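You operate a simulated robot arm through the tools that you are given. There is no shell and no other tool. Be economical: measure what you need, move in short steps, check, and stop when the job is done.

You are at the controls of a simulated two-armed robot. One attempt, no reset.

JOB
Clip the green block from the fabric drawer into the embroidery frame.
Fine: hold the frame while each clip turns; the drawer ends shut. Where these are worked on the way, their far stop is far enough and under half their travel is too little: fabric drawer.

Only the result counts: the job must be done as asked and must still hold three seconds after the hand-in. Knocking over, shifting, dropping, spilling or breaking anything else fails it.

ROBOT AND FRAMES
Two 6-joint arms with two-finger parallel grippers on one trunk, on a base that drives. Base frame: it is fixed to the floor where the robot stands at the start and does not move with it; the origin is under the middle of the robot, x ahead of it, y to its left, z up. Readings come in mm, degrees, newtons and seconds.
The left shoulder is at the start at [60, 187, 1022], the right one opposite. Places, roughly: embroidery frame [500, -200, 800]; fabric drawer [500, -200, 700]; far frame clip [500, -300, 800]; near frame clip [400, -200, 800]. Payload 1.57 kg a hand.
The tool frame of a hand sits at the grasp point between the pads (the TCP): z along the fingers, y along the line on which they close. The tips reach 30 mm beyond it. Largest opening 110 mm; finger width 24, thickness 12; the body of the gripper, 48 by 112 mm, starts 78 mm behind the TCP.
Orientation is told as [roll, pitch, yaw] about the base's x, y, z axes, in that order, counted from this pose: with the fingers straight down and closing along the base's y, the tool's x points along the base's -x, its y along +y and its z along -z.

CONTROLS
- The arms move only by the tool send_rows. It takes "left_plan", "right_plan" or both (then of equal length, played together; a hand with none holds still); each is a list of rows, each a list of 7 numbers: the shift along the tool's x, y, z in mm, then the turn, a rotation vector about the tool's x, y, z in degrees, then the gripper command, from -1 (shut) to 1 (fully open), values between in proportion. In form: [[dx, dy, dz, ax, ay, az, gripper], ...]. A call has 1 to 8 rows; each row is the pose to reach, as a shift and turn from the pose commanded when the call began, along the tool's axes at that moment. Rows are played at 5 a second. More than 50 mm and 8.6 degrees between two rows, or a gripper value outside its range, and nothing of the call is played. A pose out of reach is approached as far as the arm can. The call stops where the force on the tool passes 40 N (or 10 N more than at its start, if that is more) or the arm is blocked; 0.2 s more then pass. The fingers move at their own pace (about 153 mm/s each) and stop on an object; they squeeze with about 25 N. The grip force told is the motor's: it shows also when the fingers shut on nothing. Time passes only in rows, and 0.2 s behind the last, so rows that repeat a pose let the fingers close. The reply holds the time, the measured pose of the TCP, the force on the tool along the base axes, the opening and the grip force, in the units named above and with some noise, with the torque about the TCP (base axes, N m) and any sound that the robot's microphone picked up.
- Cameras (640 x 400 px; columns grow to the right, rows downward): "scene" is now at [0.7, -22.8, 1547.7]; the picture's right is [-0.38, -0.92, 0.00], its down [-0.80, 0.33, -0.50] and it looks along [0.46, -0.19, -0.87] (base axes); focal length 280 px, centre (320, 200). "left" rides on the left gripper at [70, -16, -141] in its tool frame; the picture's right is [0.23, 0.97, 0.00], its down [-0.86, 0.20, -0.48] and it looks along [-0.47, 0.11, 0.88] (tool axes); focal length 222 px, centre (320, 200). "right" rides on the right gripper at [70, 16, -141] in its tool frame; the picture's right is [-0.23, 0.97, 0.00], its down [-0.86, -0.20, -0.48] and it looks along [-0.47, -0.11, 0.88] (tool axes); focal length 222 px, centre (320, 200). There is no depth. A picture from a camera that has moved, and an enlarged one, comes with that camera's place and axes in the base frame and with its lens.
- snapshot(camera): a new picture of that camera. The clock stands still meanwhile.
- lift_body(by): slides the trunk up (or, below 0, down) by that many mm; the arms and the scene camera ride with it, the base frame stays. It gives what a move gives, with no picture.
- base_move(legs): drives the robot by 1 to 6 legs, each [ahead, left, turn to the left] in mm, mm and degrees, along the robot's own axes; the way and the turn of a leg run together, so that a leg with both is an arc; at most 1500 mm and 180 degrees a leg. The arms and the cameras ride along, it lands a little off, and it stops where it bumps. It gives what a move gives.
- pan_tilt(pan, tilt): turns the head with the scene camera to pan (to the left, within 86 degrees either way) and tilt (down, from -29 to 69), counted from straight ahead of the robot. It gives what a move gives.
- enlarge(camera, box): a new picture of the part [left, top, right, bottom] of that camera's present view, enlarged. The clock stands still meanwhile.
- job_done(): hands the job in; it is judged then, once.

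Work in short steps. Places have to be worked out from the pictures, the camera data and where the tool is seen: move nearer, look again, correct. Check each grasp and each placing, and mend what went wrong. You have 120 turns and 92 pictures in all, those below and enlarged ones among them. Open the grippers and draw the arms clear of the work before you hand the job in, unless the task says otherwise; then end with one line.

The tools are called after "Call:" by a JSON object that holds its "fn" and its "kwargs". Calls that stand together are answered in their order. send_rows: Moves the arms, as the interface text tells. Its arguments: {"type":"object","properties":{"left_plan":{"type":"array","items":{"type":"array","items":{"type":"number"}}},"right_plan":{"type":"array","items":{"type":"array","items":{"type":"number"}}}},"required":[]} The other tools are called the same way: lift_body (by) slides the trunk up or down; base_move (legs) drives the base; pan_tilt (pan, tilt) turns the head that bears the scene camera; snapshot (camera) takes a picture; enlarge (camera, box) takes an enlarged picture of a part of a camera's view; job_done () hands the job in.

At the start:

```text
time_s: 0.0
left_tcp_pos: [402.1, 61.6, 979.6]
left_ee_rot: [0.0, 0.0, 0.0]
left_ft_force: [0.3, -0.2, 0.1]
left_torque: [-0.04, 0.0, 0.05]
left_gripper_width: 109.9
left_grasp_force: 0.0
right_tcp_pos: [356.9, -319.3, 1013.2]
right_ee_rot: [0.1, 0.0, 0.1]
right_ft_force: [1.0, 0.2, 0.0]
right_torque: [0.01, 0.01, -0.01]
right_gripper_width: 110.2
right_grasp_force: 0.0
trunk travel left (down, up): [-650.0, 340.0]
robot x, y, heading: [0.5, 0.2, 0.1]
head pan, tilt: [-22.5, 60.0]
```

scene: 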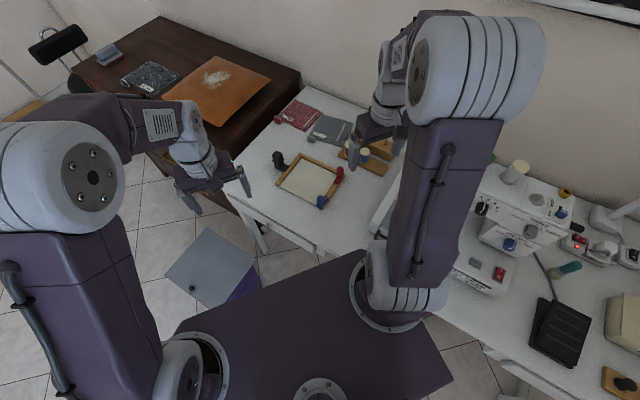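
right: 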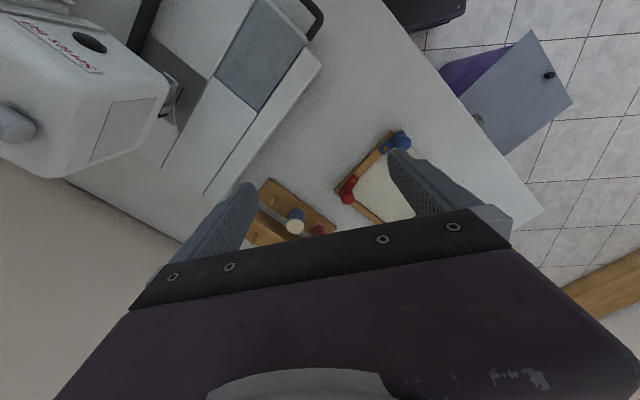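
left: 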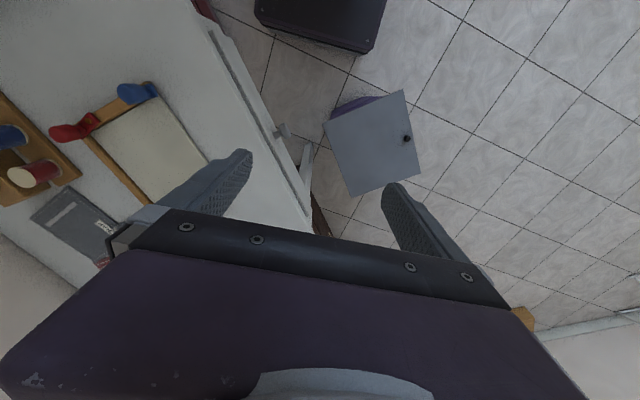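

I start by looking closer at the frame and the table front with the scene camera.

Call:
{"fn": "enlarge", "kwargs": {"camera": "scene", "box": [230, 90, 420, 270]}}

Call:
{"fn": "enlarge", "kwargs": {"camera": "left", "box": [0, 50, 340, 260]}}

```text
2.22 times, centred on (325, 180) of scene
camera zoom: at [0.7, -22.8, 1547.7], right [-0.38, -0.92, 0.0], down [-0.8, 0.33, -0.5], along [0.46, -0.19, -0.87], focal length 622 px, centre (309, 244)
```

zoom: 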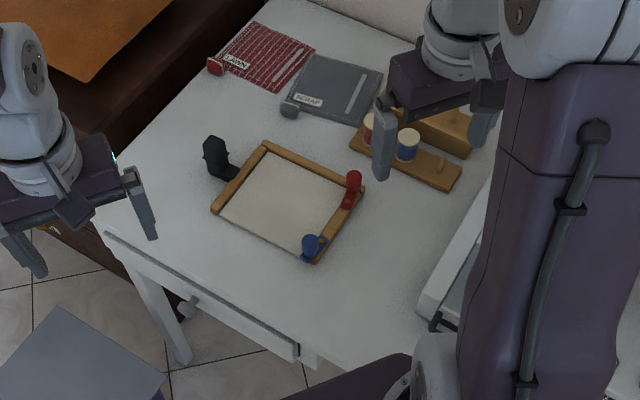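

```text
1.88 times, centred on (170, 155) of left
camera zoom: at [331.8, 44.6, 1122.3], right [-0.23, 0.97, 0.0], down [0.86, 0.2, 0.48], along [0.47, 0.11, -0.88], focal length 418 px, centre (602, 285)
```

zoom: 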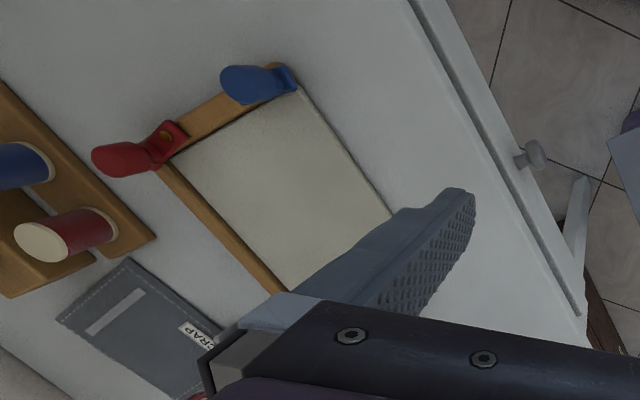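

The frame is turned about 36° in the base frame, with its drawer knob near (470,0,590) and the drawer pulling out toward (-0.59,0.81). I turn both hands to yaw -54 and bring them over the knob and the frame to look.

Call:
{"fn": "send_rows", "kwargs": {"left_plan": [[0, 0, 20, 0, 0, 7.7, 1], [0, 3, 40, 0, 0, 15.4, 1], [0, 6, 60, 0, 0, 23.1, 1], [0, 9, 80, 0, 0, 30.8, 1], [0, 12, 100, 0, 0, 38.5, 1], [0, 15, 120, 0, 0, 46.2, 1], [0, 18, 140, 0, 0, 54, 1]], "right_plan": [[-13, 14, 23, 0, 0, 7.7, 1], [-26, 28, 46, 0, 0, 15.4, 1], [-39, 42, 69, 0, 0, 23.1, 1], [-52, 56, 92, 0, 0, 30.8, 1], [-66, 70, 115, 0, 0, 38.5, 1], [-80, 84, 140, 0, 0, 46.2, 1], [-93, 99, 163, 0, 0, 54, 1]]}}

```text
time_s: 1.6
left_tcp_pos: [402.5, 79.4, 839.6]
left_ee_rot: [-0.1, -0.1, -54.1]
left_ft_force: [-0.2, 1.1, -0.9]
left_torque: [0.01, 0.01, 0.0]
left_gripper_width: 110.0
left_grasp_force: 0.1
right_tcp_pos: [453.6, -216.7, 851.3]
right_ee_rot: [-0.1, 0.0, -54.1]
right_ft_force: [-0.3, -1.3, 0.0]
right_torque: [0.02, 0.02, -0.01]
right_gripper_width: 109.9
right_grasp_force: 0.0
trunk travel left (down, up): [-650.0, 340.0]
robot x, y, heading: [-1.2, -0.9, 0.0]
head pan, tilt: [-22.5, 60.0]
```

Both hands arrived; I take pictures from each wrist.

Call:
{"fn": "snapshot", "kwargs": {"camera": "left"}}

Call:
{"fn": "snapshot", "kwargs": {"camera": "right"}}

```text
86 pictures are left
camera left: at [347.9, 126.9, 982.4], right [0.66, 0.75, 0.0], down [0.66, -0.58, 0.48], along [0.36, -0.31, -0.88], focal length 222 px, centre (320, 200)
```

left: 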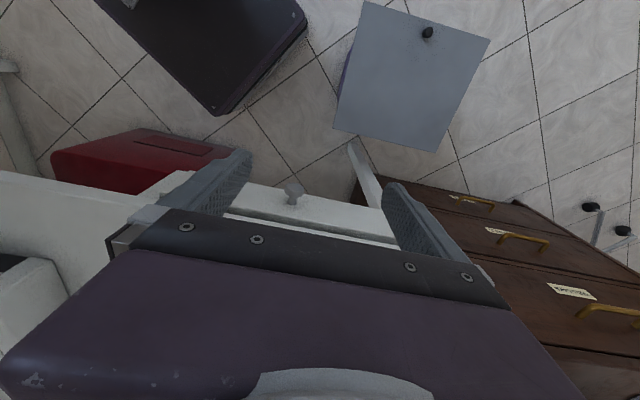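

```text
85 pictures are left
camera right: at [426.3, -149.6, 991.1], right [0.92, 0.39, 0.0], down [0.34, -0.81, 0.48], along [0.18, -0.44, -0.88], focal length 222 px, centre (320, 200)
```

right: 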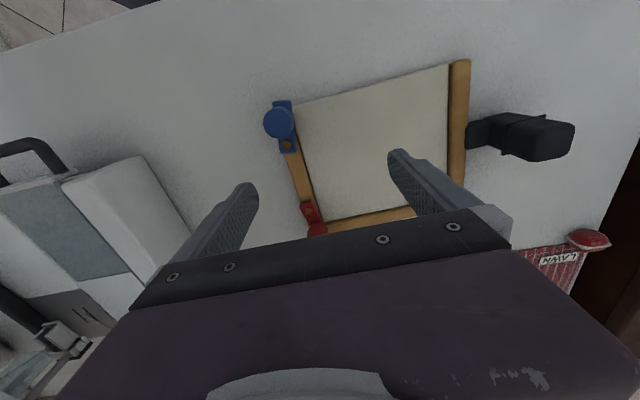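

Two-view triangulation puts the frame top at z≈740, blue clip ≈(404,-195,783), and knob ≈(430,0,685). I bring the left hand above the knob and look again.

Call:
{"fn": "send_rows", "kwargs": {"left_plan": [[-37, -13, 15, 0, 0, 0, 1], [-73, -25, 30, 0, 0, 0, 1]]}}

Call:
{"fn": "snapshot", "kwargs": {"camera": "left"}}

Call:
{"fn": "enlarge", "kwargs": {"camera": "scene", "box": [230, 110, 400, 280]}}

```text
time_s: 2.2
left_tcp_pos: [423.0, 2.3, 811.0]
left_ee_rot: [0.0, 0.1, -53.9]
left_ft_force: [0.6, -0.2, -1.2]
left_torque: [-0.01, 0.02, 0.02]
left_gripper_width: 110.1
left_grasp_force: 0.1
right_tcp_pos: [450.9, -217.6, 851.2]
right_ee_rot: [0.0, 0.1, -54.0]
right_ft_force: [1.2, 0.7, -0.2]
right_torque: [-0.05, 0.0, 0.0]
right_gripper_width: 109.9
right_grasp_force: 0.0
trunk travel left (down, up): [-650.0, 340.0]
robot x, y, heading: [-0.5, -2.6, 0.0]
head pan, tilt: [-22.5, 60.0]
```

```text
84 pictures are left
camera left: at [369.7, 49.6, 953.0], right [0.65, 0.76, 0.0], down [0.66, -0.57, 0.48], along [0.36, -0.31, -0.88], focal length 222 px, centre (320, 200)
```

left: 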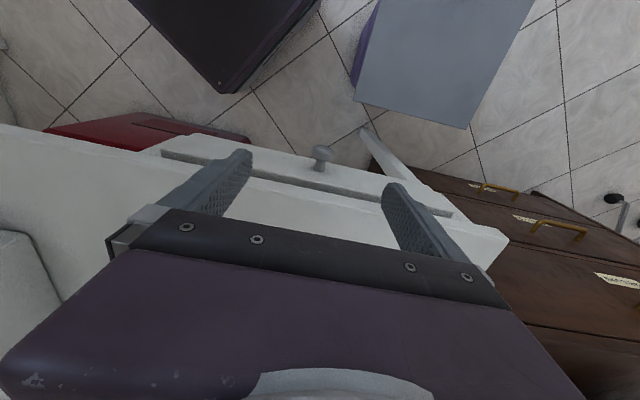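

```text
2.35 times, centred on (315, 195) of scene
camera zoom: at [1.5, -23.8, 1547.7], right [-0.38, -0.92, 0.0], down [-0.8, 0.33, -0.5], along [0.46, -0.19, -0.87], focal length 658 px, centre (332, 212)
```

zoom: 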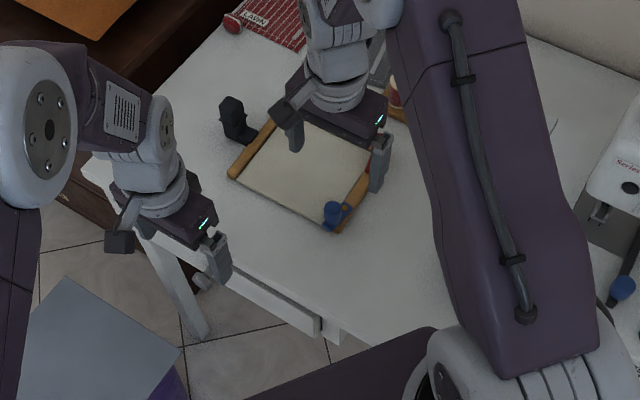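

The knob head sits near (432,-2,675) with a ~25 mm stem. I lower the open left hand around it, then look before closing.

Call:
{"fn": "send_rows", "kwargs": {"left_plan": [[-6, 5, 40, 0, 0, 0, 1], [-11, 6, 80, 0, 0, 0, 1], [-12, 6, 110, 0, 0, 0, 1], [-12, 6, 134, 0, 0, 0, 1]]}}

Call:
{"fn": "snapshot", "kwargs": {"camera": "left"}}

```text
time_s: 3.2
left_tcp_pos: [437.7, -1.4, 673.4]
left_ee_rot: [0.0, 0.0, -54.0]
left_ft_force: [-0.8, 0.1, 0.6]
left_torque: [0.0, -0.02, -0.02]
left_gripper_width: 109.8
left_grasp_force: 0.1
right_tcp_pos: [450.6, -217.5, 852.4]
right_ee_rot: [0.0, 0.1, -53.9]
right_ft_force: [-0.4, 0.5, -0.4]
right_torque: [0.03, -0.02, 0.01]
right_gripper_width: 110.1
right_grasp_force: 0.1
trunk travel left (down, up): [-650.0, 340.0]
robot x, y, heading: [1.5, 1.5, 0.1]
head pan, tilt: [-22.5, 60.0]
```

```text
82 pictures are left
camera left: at [383.2, 44.8, 817.1], right [0.65, 0.76, 0.0], down [0.66, -0.57, 0.48], along [0.36, -0.31, -0.88], focal length 222 px, centre (320, 200)
```

left: 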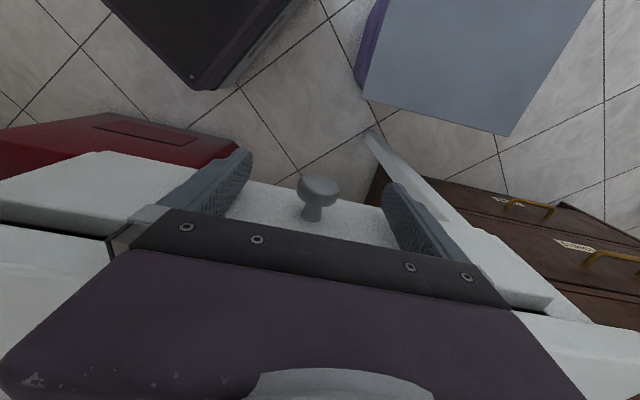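

The knob head lies centred between the pads at the TCP. I close the left gripper.

Call:
{"fn": "send_rows", "kwargs": {"left_plan": [[-2, 0, 0, 0, 0, 0, 0.2], [-2, 0, 0, 0, 0, 0, -0.6], [-2, 0, 0, 0, 0, 0, -1], [-2, 0, 0, 0, 0, 0, -1]]}}

```text
time_s: 4.2
left_tcp_pos: [435.9, -2.6, 674.8]
left_ee_rot: [0.0, 0.1, -54.0]
left_ft_force: [-13.0, -10.3, -6.9]
left_torque: [-0.37, -0.14, -0.09]
left_gripper_width: 29.5
left_grasp_force: 39.3
right_tcp_pos: [448.9, -217.7, 851.7]
right_ee_rot: [0.1, 0.0, -54.1]
right_ft_force: [-1.4, -0.9, 0.0]
right_torque: [-0.04, -0.02, 0.01]
right_gripper_width: 109.9
right_grasp_force: 0.0
trunk travel left (down, up): [-650.0, 340.0]
robot x, y, heading: [2.1, 1.5, -0.2]
head pan, tilt: [-22.5, 60.0]
```

The knob is gripped (29.5 mm, 39 N). I pull outward along tool +x in small steps.

Call:
{"fn": "send_rows", "kwargs": {"left_plan": [[10, -2, 0, 0, 0, 0, -1], [30, -2, 0, 0, 0, 0, -1], [50, -2, 0, 0, 0, 0, -1], [70, -2, 0, 0, 0, 0, -1]]}}

Call:
{"fn": "enlarge", "kwargs": {"camera": "scene", "box": [200, 110, 420, 320]}}

```text
time_s: 5.2
left_tcp_pos: [395.8, 52.8, 675.0]
left_ee_rot: [0.0, -0.2, -53.9]
left_ft_force: [5.2, 4.5, -9.9]
left_torque: [0.02, 0.1, 0.06]
left_gripper_width: 29.1
left_grasp_force: 39.5
right_tcp_pos: [453.0, -217.3, 851.8]
right_ee_rot: [-0.1, 0.0, -54.0]
right_ft_force: [0.4, 0.9, -0.2]
right_torque: [0.03, 0.01, -0.01]
right_gripper_width: 109.7
right_grasp_force: 0.1
trunk travel left (down, up): [-650.0, 340.0]
robot x, y, heading: [-0.9, 0.9, 0.2]
head pan, tilt: [-22.5, 60.0]
```

```text
1.90 times, centred on (310, 215) of scene
camera zoom: at [3.3, -21.2, 1547.7], right [-0.38, -0.92, 0.0], down [-0.8, 0.33, -0.5], along [0.46, -0.19, -0.87], focal length 533 px, centre (339, 171)
```

zoom: 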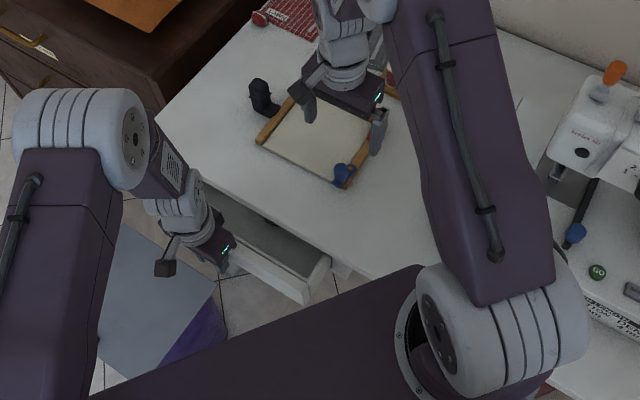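

The drawer is opening. I continue pulling toward its far stop.

Call:
{"fn": "send_rows", "kwargs": {"left_plan": [[20, -2, 0, 0, 0, 0, -1], [40, -2, 0, 0, 0, 0, -1], [60, -2, 0, 0, 0, 0, -1], [80, -2, 0, 0, 0, 0, -1], [100, -2, 0, 0, 0, 0, -1]]}}

Call:
{"fn": "enlarge", "kwargs": {"camera": "scene", "box": [200, 110, 420, 320]}}

```text
time_s: 6.4
left_tcp_pos: [338.1, 132.1, 675.8]
left_ee_rot: [0.2, -0.3, -53.9]
left_ft_force: [21.6, 14.4, 9.6]
left_torque: [-0.02, 0.02, 0.15]
left_gripper_width: 29.5
left_grasp_force: 39.1
right_tcp_pos: [452.9, -216.3, 851.7]
right_ee_rot: [-0.3, -0.1, -53.9]
right_ft_force: [-0.3, 0.1, -0.8]
right_torque: [-0.01, 0.03, -0.03]
right_gripper_width: 110.1
right_grasp_force: 0.1
trunk travel left (down, up): [-650.0, 340.0]
robot x, y, heading: [-0.8, 2.3, 0.1]
head pan, tilt: [-22.5, 60.0]
```

```text
1.90 times, centred on (310, 215) of scene
camera zoom: at [3.7, -20.1, 1548.2], right [-0.38, -0.92, 0.0], down [-0.8, 0.33, -0.5], along [0.46, -0.19, -0.87], focal length 533 px, centre (339, 171)
```

zoom: 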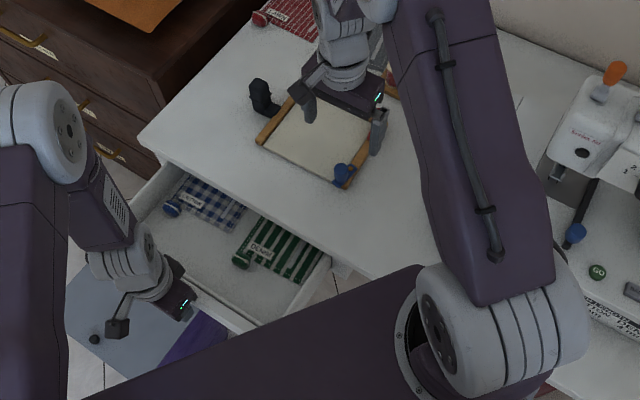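

The green striped fabric is visible in the drawer. There's no end-stop resistance yet, so I pull on a bit, easing the sideways force.

Call:
{"fn": "send_rows", "kwargs": {"left_plan": [[10, 3, 0, 0, 0, 0, -1], [20, 3, 0, 0, 0, 0, -1], [35, 3, 0, 0, 0, 0, -1], [50, 4, 0, 0, 0, 0, -1], [65, 4, 0, 0, 0, 0, -1], [80, 4, 0, 0, 0, 0, -1]]}}

Call:
{"fn": "enlarge", "kwargs": {"camera": "scene", "box": [200, 130, 400, 300]}}

```text
time_s: 7.8
left_tcp_pos: [289.4, 199.1, 672.8]
left_ee_rot: [-0.1, 0.0, -54.0]
left_ft_force: [11.0, 7.9, 0.2]
left_torque: [-0.02, 0.28, 0.02]
left_gripper_width: 29.4
left_grasp_force: 38.5
right_tcp_pos: [451.5, -216.9, 851.0]
right_ee_rot: [-0.1, 0.0, -54.0]
right_ft_force: [-0.1, -0.6, -0.5]
right_torque: [0.0, 0.04, -0.02]
right_gripper_width: 110.0
right_grasp_force: 0.0
trunk travel left (down, up): [-650.0, 340.0]
robot x, y, heading: [1.9, -3.3, -0.3]
head pan, tilt: [-22.5, 60.0]
```

```text
2.35 times, centred on (300, 215) of scene
camera zoom: at [2.5, -21.2, 1547.4], right [-0.38, -0.92, 0.0], down [-0.8, 0.33, -0.5], along [0.46, -0.19, -0.87], focal length 658 px, centre (367, 165)
```

zoom: 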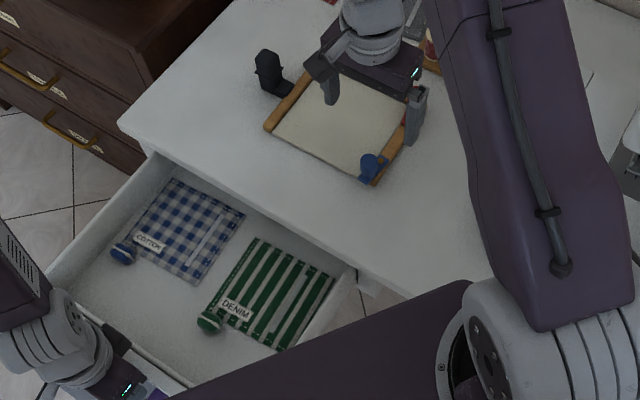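

Still free. I pull another 50 mm, checking for a stop.

Call:
{"fn": "send_rows", "kwargs": {"left_plan": [[10, 2, 0, 0, 0, 0, -1], [20, 2, 0, 0, 0, 0, -1], [30, 3, 0, 0, 0, 0, -1], [40, 3, 0, 0, 0, 0, -1], [50, 3, 0, 0, 0, 0, -1]]}}

```text
time_s: 9.0
left_tcp_pos: [260.3, 239.6, 676.6]
left_ee_rot: [-0.2, 0.2, -54.0]
left_ft_force: [-11.4, -25.4, -19.8]
left_torque: [0.37, 0.33, 0.07]
left_gripper_width: 29.3
left_grasp_force: 38.7
right_tcp_pos: [450.8, -221.2, 850.5]
right_ee_rot: [0.0, 0.0, -53.9]
right_ft_force: [0.2, -0.6, -0.1]
right_torque: [0.01, 0.02, 0.0]
right_gripper_width: 110.0
right_grasp_force: 0.1
trunk travel left (down, up): [-650.0, 340.0]
robot x, y, heading: [-0.6, 0.6, -0.2]
head pan, tilt: [-22.5, 60.0]
```

About 300 mm open with resistance now showing: the stop is near. I release the knob, raise the left hand and move the right hand for a view of the drawer.

Call:
{"fn": "send_rows", "kwargs": {"left_plan": [[-2, 0, 0, 0, 0, 0, -0.5], [-2, 0, 0, 0, 0, 0, 0.5], [-2, 0, 0, 0, 0, 0, 1], [-2, 0, -40, 0, 0, 0, 1], [-2, 0, -80, 0, 0, 0, 1], [-2, 0, -125, 0, 0, 0, 1], [-2, 0, -160, 0, 0, 0, 1], [-2, 0, -180, 0, 0, 0, 1]]}}

Call:
{"fn": "snapshot", "kwargs": {"camera": "left"}}

Call:
{"fn": "enlarge", "kwargs": {"camera": "scene", "box": [200, 130, 400, 300]}}

```text
time_s: 10.8
left_tcp_pos: [271.3, 240.6, 853.5]
left_ee_rot: [-0.1, 0.0, -54.0]
left_ft_force: [0.4, -0.2, 1.1]
left_torque: [0.0, -0.03, 0.01]
left_gripper_width: 109.9
left_grasp_force: 0.1
left hand out of reach, approached as far as the arm can: row 7, 8
right_tcp_pos: [451.3, -217.6, 852.0]
right_ee_rot: [-0.1, 0.0, -54.0]
right_ft_force: [0.8, 0.3, 0.1]
right_torque: [0.02, 0.02, 0.01]
right_gripper_width: 110.1
right_grasp_force: 0.1
trunk travel left (down, up): [-650.0, 340.0]
robot x, y, heading: [3.8, -4.8, -0.1]
head pan, tilt: [-22.5, 60.0]
```

```text
78 pictures are left
camera left: at [217.7, 287.9, 997.3], right [0.66, 0.76, 0.0], down [0.66, -0.57, 0.48], along [0.36, -0.31, -0.88], focal length 222 px, centre (320, 200)
```

left: 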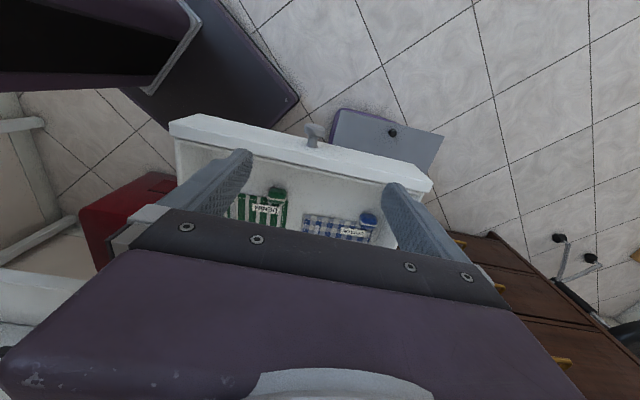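

```text
2.35 times, centred on (300, 215) of scene
camera zoom: at [0.3, -22.9, 1547.6], right [-0.38, -0.92, 0.0], down [-0.8, 0.33, -0.5], along [0.46, -0.19, -0.87], focal length 658 px, centre (367, 165)
```

zoom: 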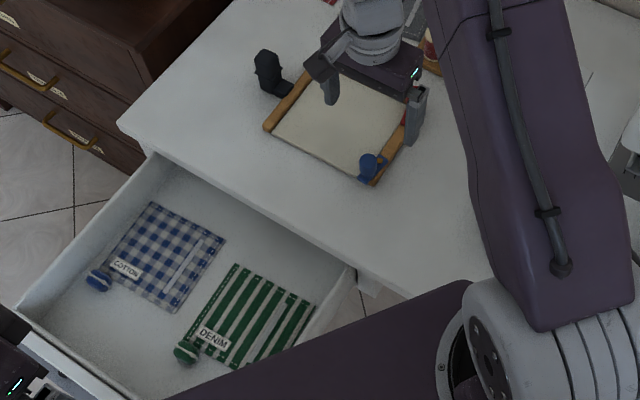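

The drawer is fully open. I zoom tightly on the green fabric and its knob, and on the frame.

Call:
{"fn": "enlarge", "kwargs": {"camera": "scene", "box": [225, 225, 305, 275]}}

Call:
{"fn": "enlarge", "kwargs": {"camera": "right", "box": [230, 40, 600, 270]}}

```text
8.00 times, centred on (265, 250) of scene
camera zoom: at [0.3, -22.9, 1547.6], right [-0.38, -0.92, 0.0], down [-0.8, 0.33, -0.5], along [0.46, -0.19, -0.87], focal length 2238 px, centre (760, -200)
```

zoom: 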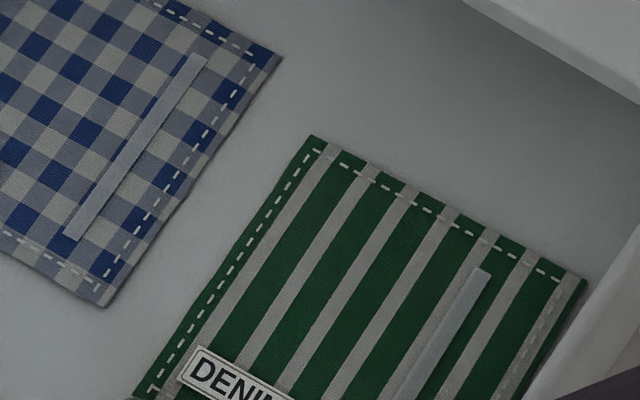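

```text
1.73 times, centred on (415, 155) of right
camera zoom: at [424.6, -150.3, 991.9], right [0.92, 0.39, 0.0], down [0.34, -0.81, 0.48], along [0.19, -0.44, -0.88], focal length 384 px, centre (156, 278)
```

zoom: 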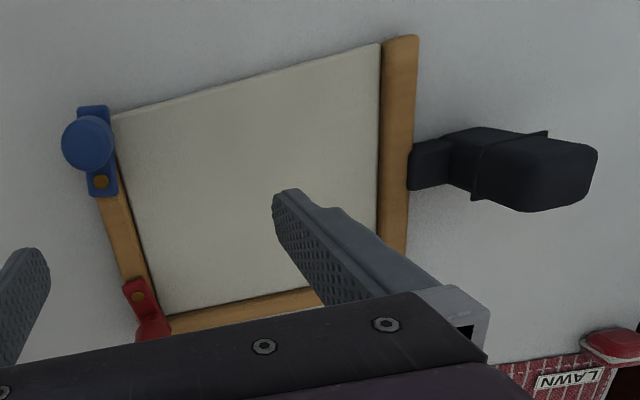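

The frame is a U open toward the drawer side, with swivel clips on its left bar and a black handle opposite. The green fabric has a knob near (300,120,645). I bring the left hand over it.

Call:
{"fn": "send_rows", "kwargs": {"left_plan": [[-39, -16, 20, 0, 0, 0, 1], [-78, -32, 50, 0, 0, 0, 1], [-115, -48, 80, 0, 0, 0, 1]]}}

Call:
{"fn": "snapshot", "kwargs": {"camera": "left"}}

```text
refused: row 2 steps farther than a row can; nothing moved
```

```text
74 pictures are left
camera left: at [217.7, 287.9, 997.3], right [0.66, 0.76, 0.0], down [0.66, -0.57, 0.48], along [0.36, -0.31, -0.88], focal length 222 px, centre (320, 200)
```

left: 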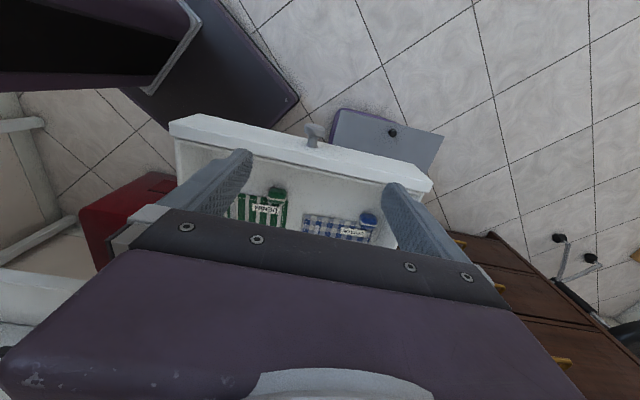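

A step was too long; I split it into smaller rows and only photograph afterwards.

Call:
{"fn": "send_rows", "kwargs": {"left_plan": [[-30, -12, 20, 0, 0, 0, 1], [-60, -24, 40, 0, 0, 0, 1], [-90, -36, 60, 0, 0, 0, 1], [-115, -48, 80, 0, 0, 0, 1]]}}

Call:
{"fn": "snapshot", "kwargs": {"camera": "left"}}

```text
time_s: 11.8
left_tcp_pos: [301.6, 119.8, 776.8]
left_ee_rot: [0.0, 0.0, -54.0]
left_ft_force: [0.2, -0.2, -0.5]
left_torque: [0.03, 0.03, 0.01]
left_gripper_width: 109.9
left_grasp_force: 0.1
right_tcp_pos: [451.8, -218.8, 850.9]
right_ee_rot: [-0.1, 0.0, -54.0]
right_ft_force: [-0.1, -0.5, -0.5]
right_torque: [0.03, -0.02, -0.01]
right_gripper_width: 110.0
right_grasp_force: 0.1
trunk travel left (down, up): [-650.0, 340.0]
robot x, y, heading: [5.5, 1.1, 0.2]
head pan, tilt: [-22.5, 60.0]
```

```text
73 pictures are left
camera left: at [247.6, 167.3, 919.3], right [0.65, 0.76, 0.0], down [0.66, -0.57, 0.48], along [0.36, -0.31, -0.88], focal length 222 px, centre (320, 200)
```

left: 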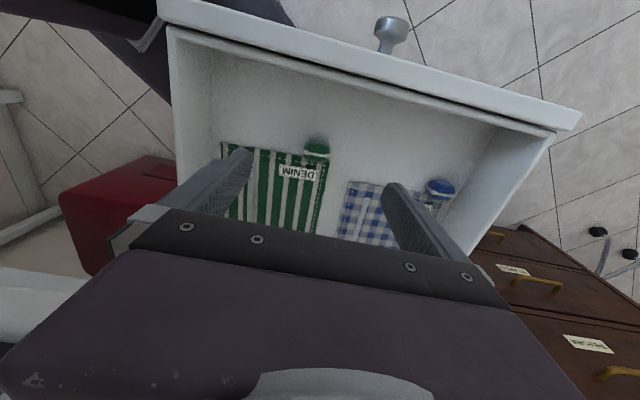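

Call:
{"fn": "enlarge", "kwargs": {"camera": "left", "box": [200, 100, 420, 240]}}

```text
2.86 times, centred on (310, 170) of left
camera zoom: at [247.6, 167.3, 919.3], right [0.65, 0.76, 0.0], down [0.66, -0.57, 0.48], along [0.36, -0.31, -0.88], focal length 635 px, centre (349, 286)
```

zoom: 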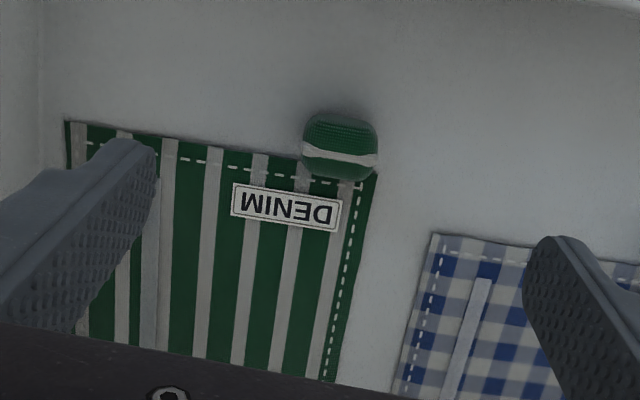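

The green tab is ~31 mm wide at about (304,113,650). I pre-close to ~56 mm and descend around it, stopping just above the drawer floor.

Call:
{"fn": "send_rows", "kwargs": {"left_plan": [[-5, -2, 30, 0, 0, 0, 0.02], [-5, -2, 60, 0, 0, 0, 0.02], [-5, -2, 85, 0, 0, 0, 0.02], [-5, -2, 100, 0, 0, 0, 0.02]]}}

Call:
{"fn": "enlarge", "kwargs": {"camera": "left", "box": [200, 100, 440, 250]}}

```text
time_s: 12.8
left_tcp_pos: [303.6, 116.6, 675.3]
left_ee_rot: [0.0, 0.0, -54.0]
left_ft_force: [0.1, -0.1, 0.0]
left_torque: [-0.02, -0.02, 0.02]
left_gripper_width: 56.1
left_grasp_force: 0.0
right_tcp_pos: [451.0, -217.6, 851.8]
right_ee_rot: [0.0, -0.1, -54.0]
right_ft_force: [0.1, -0.7, -0.7]
right_torque: [0.02, 0.03, 0.01]
right_gripper_width: 110.1
right_grasp_force: 0.0
trunk travel left (down, up): [-650.0, 340.0]
robot x, y, heading: [1.9, 4.1, 0.2]
head pan, tilt: [-22.5, 60.0]
```

```text
2.67 times, centred on (320, 175) of left
camera zoom: at [249.7, 162.9, 817.0], right [0.65, 0.76, 0.0], down [0.66, -0.57, 0.48], along [0.36, -0.31, -0.88], focal length 592 px, centre (320, 267)
```

zoom: 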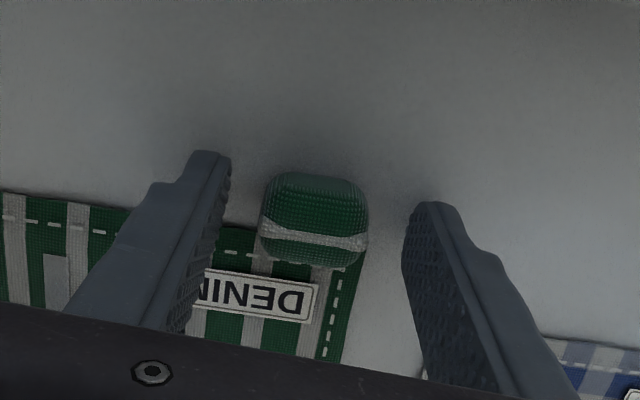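

Tab is centred between the fingertips. I lower 3 mm more and close.

Call:
{"fn": "send_rows", "kwargs": {"left_plan": [[0, -1, 3, 0, 0, 0, -0.2], [0, -1, 3, 0, 0, 0, -0.6], [0, -1, 3, 0, 0, 0, -1], [0, -1, 3, 0, 0, 0, -1]]}}

```text
time_s: 13.8
left_tcp_pos: [302.8, 114.2, 672.3]
left_ee_rot: [0.0, 0.0, -54.0]
left_ft_force: [0.1, 0.5, 1.4]
left_torque: [-0.03, -0.07, -0.01]
left_gripper_width: 31.0
left_grasp_force: 24.9
right_tcp_pos: [450.0, -217.0, 851.7]
right_ee_rot: [0.0, 0.0, -54.0]
right_ft_force: [0.4, 0.2, -0.1]
right_torque: [0.02, 0.01, 0.0]
right_gripper_width: 110.1
right_grasp_force: 0.0
trunk travel left (down, up): [-650.0, 340.0]
robot x, y, heading: [-0.8, -1.4, 0.0]
head pan, tilt: [-22.5, 60.0]
```

Gripped at 31 mm. I lift straight up and check that the fabric comes along.

Call:
{"fn": "send_rows", "kwargs": {"left_plan": [[0, 0, -15, 0, 0, 0, -1], [0, 0, -40, 0, 0, 0, -1], [0, 0, -75, 0, 0, 0, -1], [0, 0, -110, 0, 0, 0, -1], [0, 0, -145, 0, 0, 0, -1], [0, 0, -170, 0, 0, 0, -1]]}}

Call:
{"fn": "enlarge", "kwargs": {"camera": "scene", "box": [200, 130, 400, 300]}}

Call:
{"fn": "snapshot", "kwargs": {"camera": "left"}}

```text
time_s: 15.2
left_tcp_pos: [301.1, 114.2, 841.8]
left_ee_rot: [-0.1, 0.1, -54.0]
left_ft_force: [0.1, -0.2, 1.3]
left_torque: [0.01, 0.0, -0.04]
left_gripper_width: 0.0
left_grasp_force: 21.5
right_tcp_pos: [450.2, -218.3, 853.2]
right_ee_rot: [-0.1, -0.1, -54.0]
right_ft_force: [-0.4, 0.4, -0.5]
right_torque: [-0.01, -0.04, 0.0]
right_gripper_width: 110.1
right_grasp_force: 0.1
trunk travel left (down, up): [-650.0, 340.0]
robot x, y, heading: [0.9, -0.7, 0.1]
head pan, tilt: [-22.5, 60.0]
```

```text
2.35 times, centred on (300, 215) of scene
camera zoom: at [0.0, -22.8, 1547.6], right [-0.38, -0.92, 0.0], down [-0.8, 0.33, -0.5], along [0.46, -0.19, -0.87], focal length 658 px, centre (367, 165)
```

zoom: 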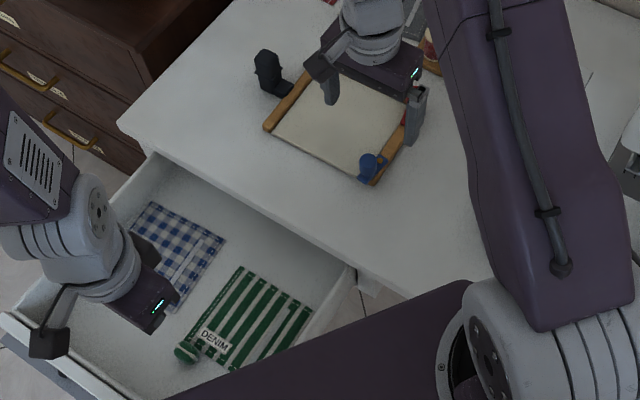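

```text
69 pictures are left
camera left: at [245.5, 160.7, 984.4], right [0.65, 0.76, 0.0], down [0.66, -0.57, 0.48], along [0.36, -0.31, -0.88], focal length 222 px, centre (320, 200)
```

left: 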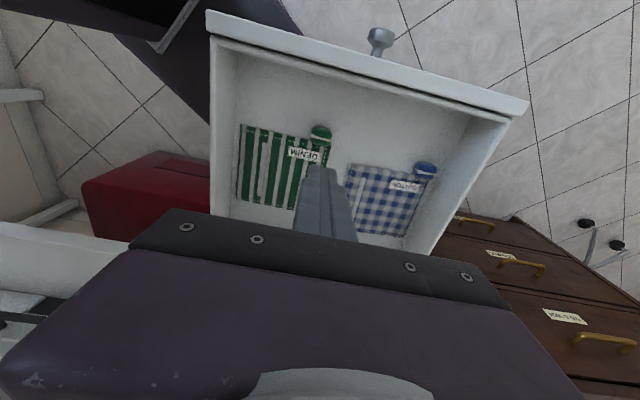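

The tab slipped out of the fingertips; the fabric stayed in place. I reopen, go back down and look close up before regripping deeper.

Call:
{"fn": "send_rows", "kwargs": {"left_plan": [[0, 0, 30, 0, 0, 0, 0.02], [0, 0, 60, 0, 0, 0, 0.02], [0, 0, 95, 0, 0, 0, 0.02], [0, 0, 125, 0, 0, 0, 0.02], [0, 0, 140, 0, 0, 0, 0.02]]}}

Call:
{"fn": "enlarge", "kwargs": {"camera": "left", "box": [200, 100, 440, 250]}}

```text
time_s: 16.4
left_tcp_pos: [304.6, 113.9, 702.0]
left_ee_rot: [0.0, 0.0, -54.1]
left_ft_force: [0.0, 0.6, 1.6]
left_torque: [-0.02, 0.0, -0.03]
left_gripper_width: 56.1
left_grasp_force: 0.0
right_tcp_pos: [450.5, -216.6, 851.8]
right_ee_rot: [0.1, 0.0, -54.0]
right_ft_force: [0.2, -0.7, 0.5]
right_torque: [0.03, 0.02, -0.04]
right_gripper_width: 109.7
right_grasp_force: 0.0
trunk travel left (down, up): [-650.0, 340.0]
robot x, y, heading: [-0.3, -0.9, -0.1]
head pan, tilt: [-22.5, 60.0]
```

```text
2.67 times, centred on (320, 175) of left
camera zoom: at [250.4, 161.7, 843.6], right [0.65, 0.76, 0.0], down [0.66, -0.57, 0.48], along [0.36, -0.31, -0.88], focal length 592 px, centre (320, 267)
```

zoom: 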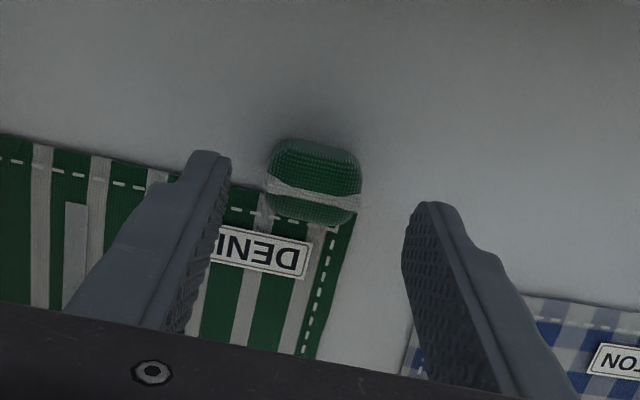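

The tab centre works out 47 mm below the TCP (z≈655) and well centred. I go lower this time, to the floor, before closing.

Call:
{"fn": "send_rows", "kwargs": {"left_plan": [[0, -1, 20, 0, 0, 0, 0.02], [0, -1, 28, 0, 0, 0, 0.02], [0, -1, 31, 0, 0, 0, 0.02], [0, -1, 34, 0, 0, 0, 0.02], [0, -1, 36, 0, 0, 0, 0.02]]}}

```text
time_s: 17.6
left_tcp_pos: [300.5, 115.1, 668.0]
left_ee_rot: [0.2, 0.0, -54.0]
left_ft_force: [-0.3, 0.9, 40.0]
left_torque: [-0.61, 1.16, 0.03]
left_gripper_width: 55.8
left_grasp_force: 0.1
right_tcp_pos: [448.8, -217.1, 852.9]
right_ee_rot: [0.2, 0.0, -53.9]
right_ft_force: [0.0, 0.0, 0.2]
right_torque: [-0.04, -0.01, 0.02]
right_gripper_width: 109.8
right_grasp_force: 0.1
trunk travel left (down, up): [-650.0, 340.0]
robot x, y, heading: [2.8, 1.5, 0.0]
head pan, tilt: [-22.5, 60.0]
stopped in row 5 (left hand): the force on the tool passed its limit (the readings are from after the stop); the commanded pose is now the measured one
```

Floor contact at TCP z≈668. I back off 1 mm, close, and lift just 10 mm slowly.

Call:
{"fn": "send_rows", "kwargs": {"left_plan": [[0, 0, -1, 0, 0, 0, 0.02], [0, 0, -1, 0, 0, 0, -0.5], [0, 0, -1, 0, 0, 0, -1], [0, 0, -1, 0, 0, 0, -1], [0, 0, -1, 0, 0, 0, -1]]}}

Call:
{"fn": "send_rows", "kwargs": {"left_plan": [[0, 0, -3, 0, 0, 0, -1], [0, 0, -6, 0, 0, 0, -1], [0, 0, -10, 0, 0, 0, -1], [0, 0, -14, 0, 0, 0, -1]]}}

Call:
{"fn": "enlarge", "kwargs": {"camera": "left", "box": [200, 100, 440, 250]}}

```text
time_s: 18.8
left_tcp_pos: [298.3, 114.6, 668.5]
left_ee_rot: [0.3, 0.1, -54.0]
left_ft_force: [-10.5, -12.1, 27.1]
left_torque: [-0.68, 0.89, 0.06]
left_gripper_width: 31.3
left_grasp_force: 24.8
right_tcp_pos: [447.6, -219.4, 852.2]
right_ee_rot: [0.2, 0.0, -53.9]
right_ft_force: [0.4, 0.4, -0.2]
right_torque: [-0.01, -0.03, -0.02]
right_gripper_width: 109.8
right_grasp_force: 0.0
trunk travel left (down, up): [-650.0, 340.0]
robot x, y, heading: [-1.1, -2.1, 0.1]
head pan, tilt: [-22.5, 60.0]
```

```text
time_s: 19.8
left_tcp_pos: [300.7, 113.5, 680.7]
left_ee_rot: [0.0, -0.1, -54.0]
left_ft_force: [-0.2, 0.5, -0.5]
left_torque: [0.05, -0.02, 0.05]
left_gripper_width: 30.6
left_grasp_force: 25.3
right_tcp_pos: [451.0, -217.1, 852.2]
right_ee_rot: [0.0, -0.1, -54.0]
right_ft_force: [-1.4, 0.2, 0.5]
right_torque: [0.0, -0.03, 0.02]
right_gripper_width: 110.1
right_grasp_force: 0.0
trunk travel left (down, up): [-650.0, 340.0]
robot x, y, heading: [-0.3, -2.0, -0.2]
head pan, tilt: [-22.5, 60.0]
```

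```text
2.67 times, centred on (320, 175) of left
camera zoom: at [246.9, 161.2, 823.9], right [0.65, 0.76, 0.0], down [0.66, -0.57, 0.48], along [0.36, -0.31, -0.88], focal length 592 px, centre (320, 267)
```

zoom: 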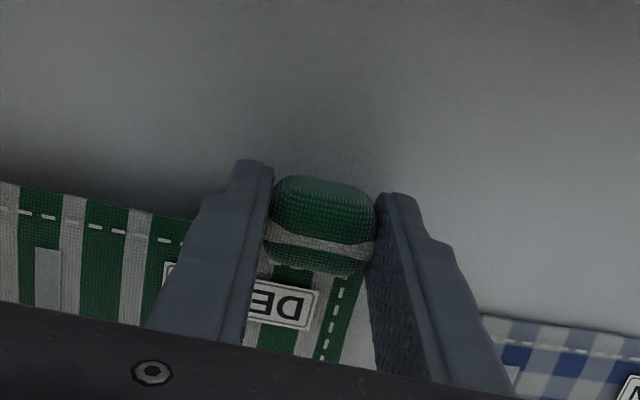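

The tab is still held and the edge is off the floor. I keep lifting slowly.

Call:
{"fn": "send_rows", "kwargs": {"left_plan": [[0, 0, -4, 0, 0, 0, -1], [0, 0, -8, 0, 0, 0, -1], [0, 0, -12, 0, 0, 0, -1], [0, 0, -16, 0, 0, 0, -1], [0, 0, -20, 0, 0, 0, -1], [0, 0, -24, 0, 0, 0, -1], [0, 0, -28, 0, 0, 0, -1]]}}

Call:
{"fn": "enlarge", "kwargs": {"camera": "left", "box": [200, 100, 440, 250]}}

```text
time_s: 21.4
left_tcp_pos: [301.6, 113.6, 710.7]
left_ee_rot: [0.1, -0.1, -53.9]
left_ft_force: [-0.2, 0.3, -0.2]
left_torque: [0.01, -0.01, -0.02]
left_gripper_width: 30.9
left_grasp_force: 24.9
right_tcp_pos: [450.6, -216.7, 852.0]
right_ee_rot: [0.0, 0.1, -54.0]
right_ft_force: [0.7, 0.1, -0.6]
right_torque: [-0.04, -0.01, -0.03]
right_gripper_width: 109.9
right_grasp_force: 0.1
trunk travel left (down, up): [-650.0, 340.0]
robot x, y, heading: [1.7, -1.0, 0.1]
head pan, tilt: [-22.5, 60.0]
```

```text
2.67 times, centred on (320, 175) of left
camera zoom: at [247.9, 160.6, 853.6], right [0.65, 0.76, 0.0], down [0.66, -0.57, 0.48], along [0.36, -0.31, -0.88], focal length 592 px, centre (320, 267)
```

zoom: 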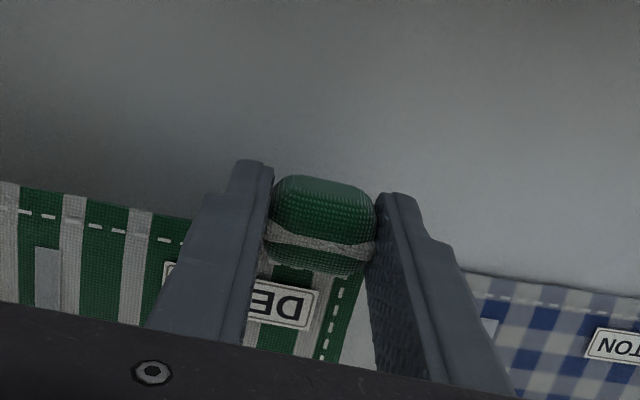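

Firmly held and flat. I lift further while moving the right hand out of the way of the frame.

Call:
{"fn": "send_rows", "kwargs": {"left_plan": [[0, 0, -12, 0, 0, 0, -1], [0, 0, -26, 0, 0, 0, -1], [0, 0, -42, 0, 0, 0, -1], [0, 0, -58, 0, 0, 0, -1], [0, 0, -74, 0, 0, 0, -1], [0, 0, -90, 0, 0, 0, -1], [0, 0, -106, 0, 0, 0, -1], [0, 0, -120, 0, 0, 0, -1]], "right_plan": [[-10, -10, -20, 0, 0, 0, 1], [-20, -20, -40, 0, 0, 0, 1], [-30, -30, -60, 0, 0, 0, 1], [-40, -40, -60, 0, 0, 0, 1], [-50, -50, -60, 0, 0, 0, 1], [-60, -60, -60, 0, 0, 0, 1], [-70, -70, -60, 0, 0, 0, 1], [-80, -83, -60, 0, 0, 0, 1]]}}

Call:
{"fn": "snapshot", "kwargs": {"camera": "scene"}}

Call:
{"fn": "snapshot", "kwargs": {"camera": "right"}}

```text
time_s: 23.1
left_tcp_pos: [299.7, 113.8, 831.3]
left_ee_rot: [-0.1, 0.1, -54.1]
left_ft_force: [0.1, 0.8, -0.8]
left_torque: [0.05, -0.01, 0.0]
left_gripper_width: 31.0
left_grasp_force: 24.7
right_tcp_pos: [430.8, -329.6, 911.4]
right_ee_rot: [-0.1, 0.0, -54.0]
right_ft_force: [0.4, 0.0, 0.5]
right_torque: [0.04, -0.02, 0.02]
right_gripper_width: 110.1
right_grasp_force: 0.1
trunk travel left (down, up): [-650.0, 340.0]
robot x, y, heading: [-0.3, 0.9, 0.5]
head pan, tilt: [-22.5, 60.0]
```

```text
65 pictures are left
camera scene: at [0.2, -23.4, 1547.6], right [-0.38, -0.92, 0.0], down [-0.8, 0.33, -0.5], along [0.46, -0.19, -0.87], focal length 280 px, centre (320, 200)
```

scene: 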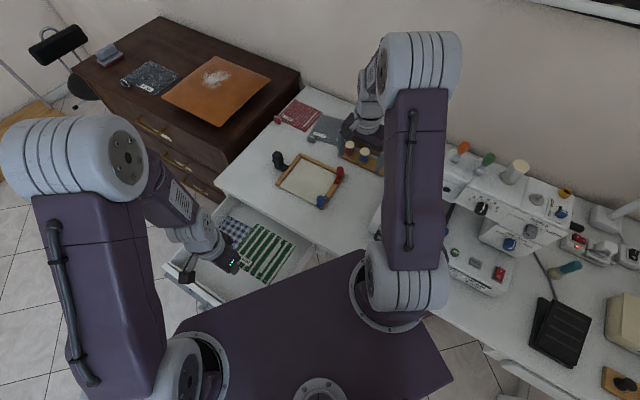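

```text
64 pictures are left
camera right: at [405.2, -262.6, 1051.6], right [0.92, 0.39, 0.0], down [0.34, -0.81, 0.48], along [0.19, -0.44, -0.88], focal length 222 px, centre (320, 200)
```

right: 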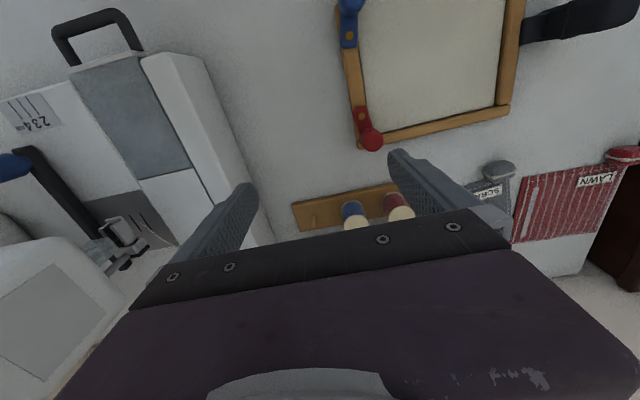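

Fabric is held. I zoom on the frame (scene and right cam) and on the held fabric to measure the fit.

Call:
{"fn": "enlarge", "kwargs": {"camera": "scene", "box": [260, 135, 360, 215]}}

Call:
{"fn": "enlarge", "kwargs": {"camera": "right", "box": [320, 0, 560, 160]}}

Call:
{"fn": "enlarge", "kwargs": {"camera": "scene", "box": [210, 205, 310, 285]}}

```text
5.00 times, centred on (310, 175) of scene
camera zoom: at [0.2, -23.4, 1547.6], right [-0.38, -0.92, 0.0], down [-0.8, 0.33, -0.5], along [0.46, -0.19, -0.87], focal length 1398 px, centre (370, 325)
```

zoom: 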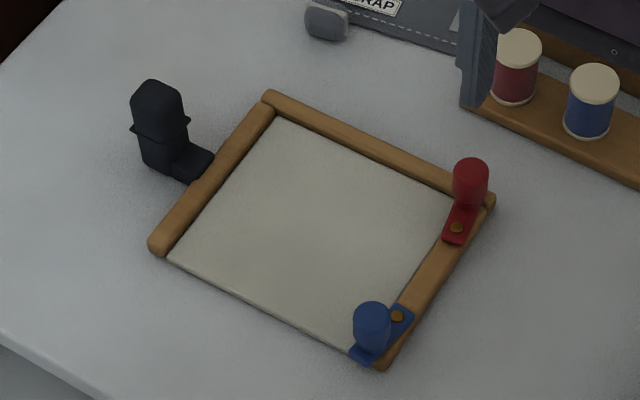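

```text
2.50 times, centred on (440, 80) of right
camera zoom: at [405.2, -262.6, 1051.6], right [0.92, 0.39, 0.0], down [0.34, -0.81, 0.48], along [0.19, -0.44, -0.88], focal length 555 px, centre (20, 500)
```

zoom: 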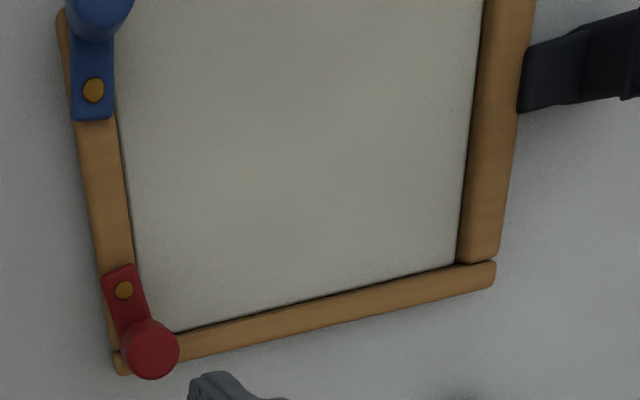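

```text
5.00 times, centred on (260, 245) of scene
camera zoom: at [0.2, -23.4, 1547.6], right [-0.38, -0.92, 0.0], down [-0.8, 0.33, -0.5], along [0.46, -0.19, -0.87], focal length 1398 px, centre (620, -25)
```

zoom: 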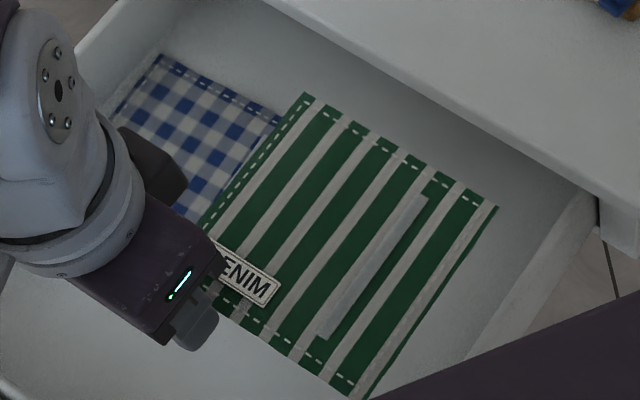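

Measured: bed about 147×141 mm centred near (515,-196); fabric ≈130×125 mm, aligned at the same yaw, its centre ≈(-1,-91) from the TCP. I carry it first sideways then inward over the frame, high above.

Call:
{"fn": "send_rows", "kwargs": {"left_plan": [[-12, 10, -5, 0, 0, 0, -1], [-28, 22, -10, 0, 0, 0, -1], [-46, 32, -15, 0, 0, 0, -1], [-66, 40, -20, 0, 0, 0, -1], [-88, 45, -20, 0, 0, 0, -1], [-110, 45, -20, 0, 0, 0, -1], [-132, 45, -20, 0, 0, 0, -1], [-152, 45, -20, 0, 0, 0, -1]]}}

Call:
{"fn": "send_rows", "kwargs": {"left_plan": [[-15, 0, 0, 0, 0, 0, -1], [-35, 0, 0, 0, 0, 0, -1], [-55, 0, 0, 0, 0, 0, -1], [-75, 0, 0, 0, 0, 0, -1], [-95, 0, 0, 0, 0, 0, -1], [-115, 0, 0, 0, 0, 0, -1], [-135, 0, 0, 0, 0, 0, -1], [-150, 0, 0, 0, 0, 0, -1]]}}

Call:
{"fn": "enlarge", "kwargs": {"camera": "scene", "box": [240, 125, 380, 235]}}

Call:
{"fn": "enlarge", "kwargs": {"camera": "right", "box": [320, 0, 560, 160]}}

```text
time_s: 24.9
left_tcp_pos: [426.5, 17.7, 849.8]
left_ee_rot: [0.0, 0.0, -54.0]
left_ft_force: [-0.7, 0.8, 0.0]
left_torque: [0.04, -0.01, 0.04]
left_gripper_width: 30.8
left_grasp_force: 24.9
right_tcp_pos: [432.2, -330.2, 911.8]
right_ee_rot: [0.0, 0.1, -54.0]
right_ft_force: [-0.4, -0.3, 0.1]
right_torque: [0.0, 0.0, 0.04]
right_gripper_width: 110.3
right_grasp_force: 0.0
trunk travel left (down, up): [-650.0, 340.0]
robot x, y, heading: [2.5, 0.6, 0.1]
head pan, tilt: [-22.5, 60.0]
```

```text
time_s: 26.8
left_tcp_pos: [515.4, -102.8, 847.9]
left_ee_rot: [0.0, 0.2, -54.0]
left_ft_force: [-0.4, 0.1, -0.3]
left_torque: [0.06, 0.0, 0.01]
left_gripper_width: 30.8
left_grasp_force: 25.0
right_tcp_pos: [432.2, -329.7, 912.6]
right_ee_rot: [-0.1, 0.0, -54.0]
right_ft_force: [-1.0, 0.6, 0.6]
right_torque: [-0.03, 0.01, -0.05]
right_gripper_width: 110.0
right_grasp_force: 0.0
trunk travel left (down, up): [-650.0, 340.0]
robot x, y, heading: [-3.1, -0.9, -0.1]
head pan, tilt: [-22.5, 60.0]
```

```text
3.64 times, centred on (310, 180) of scene
camera zoom: at [1.6, -23.1, 1547.7], right [-0.38, -0.92, 0.0], down [-0.8, 0.33, -0.5], along [0.46, -0.19, -0.87], focal length 1017 px, centre (356, 273)
```

zoom: 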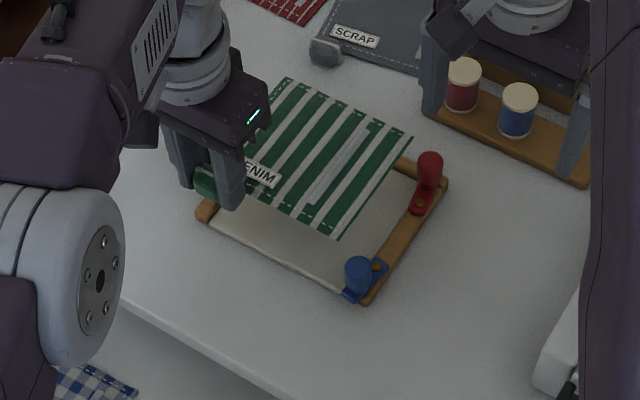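

```text
2.50 times, centred on (440, 80) of right
camera zoom: at [406.1, -262.2, 1051.3], right [0.92, 0.39, 0.0], down [0.34, -0.81, 0.48], along [0.19, -0.44, -0.88], focal length 555 px, centre (20, 500)
```

zoom: 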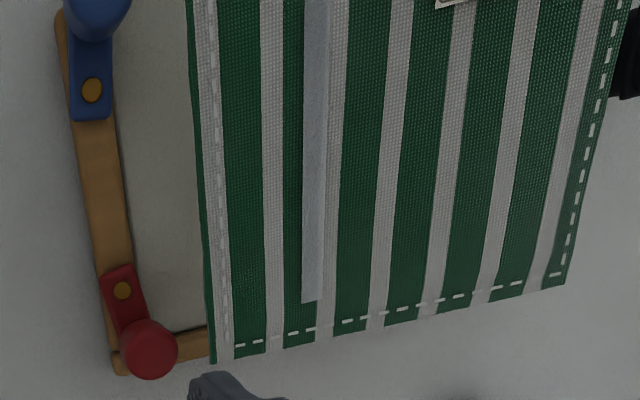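

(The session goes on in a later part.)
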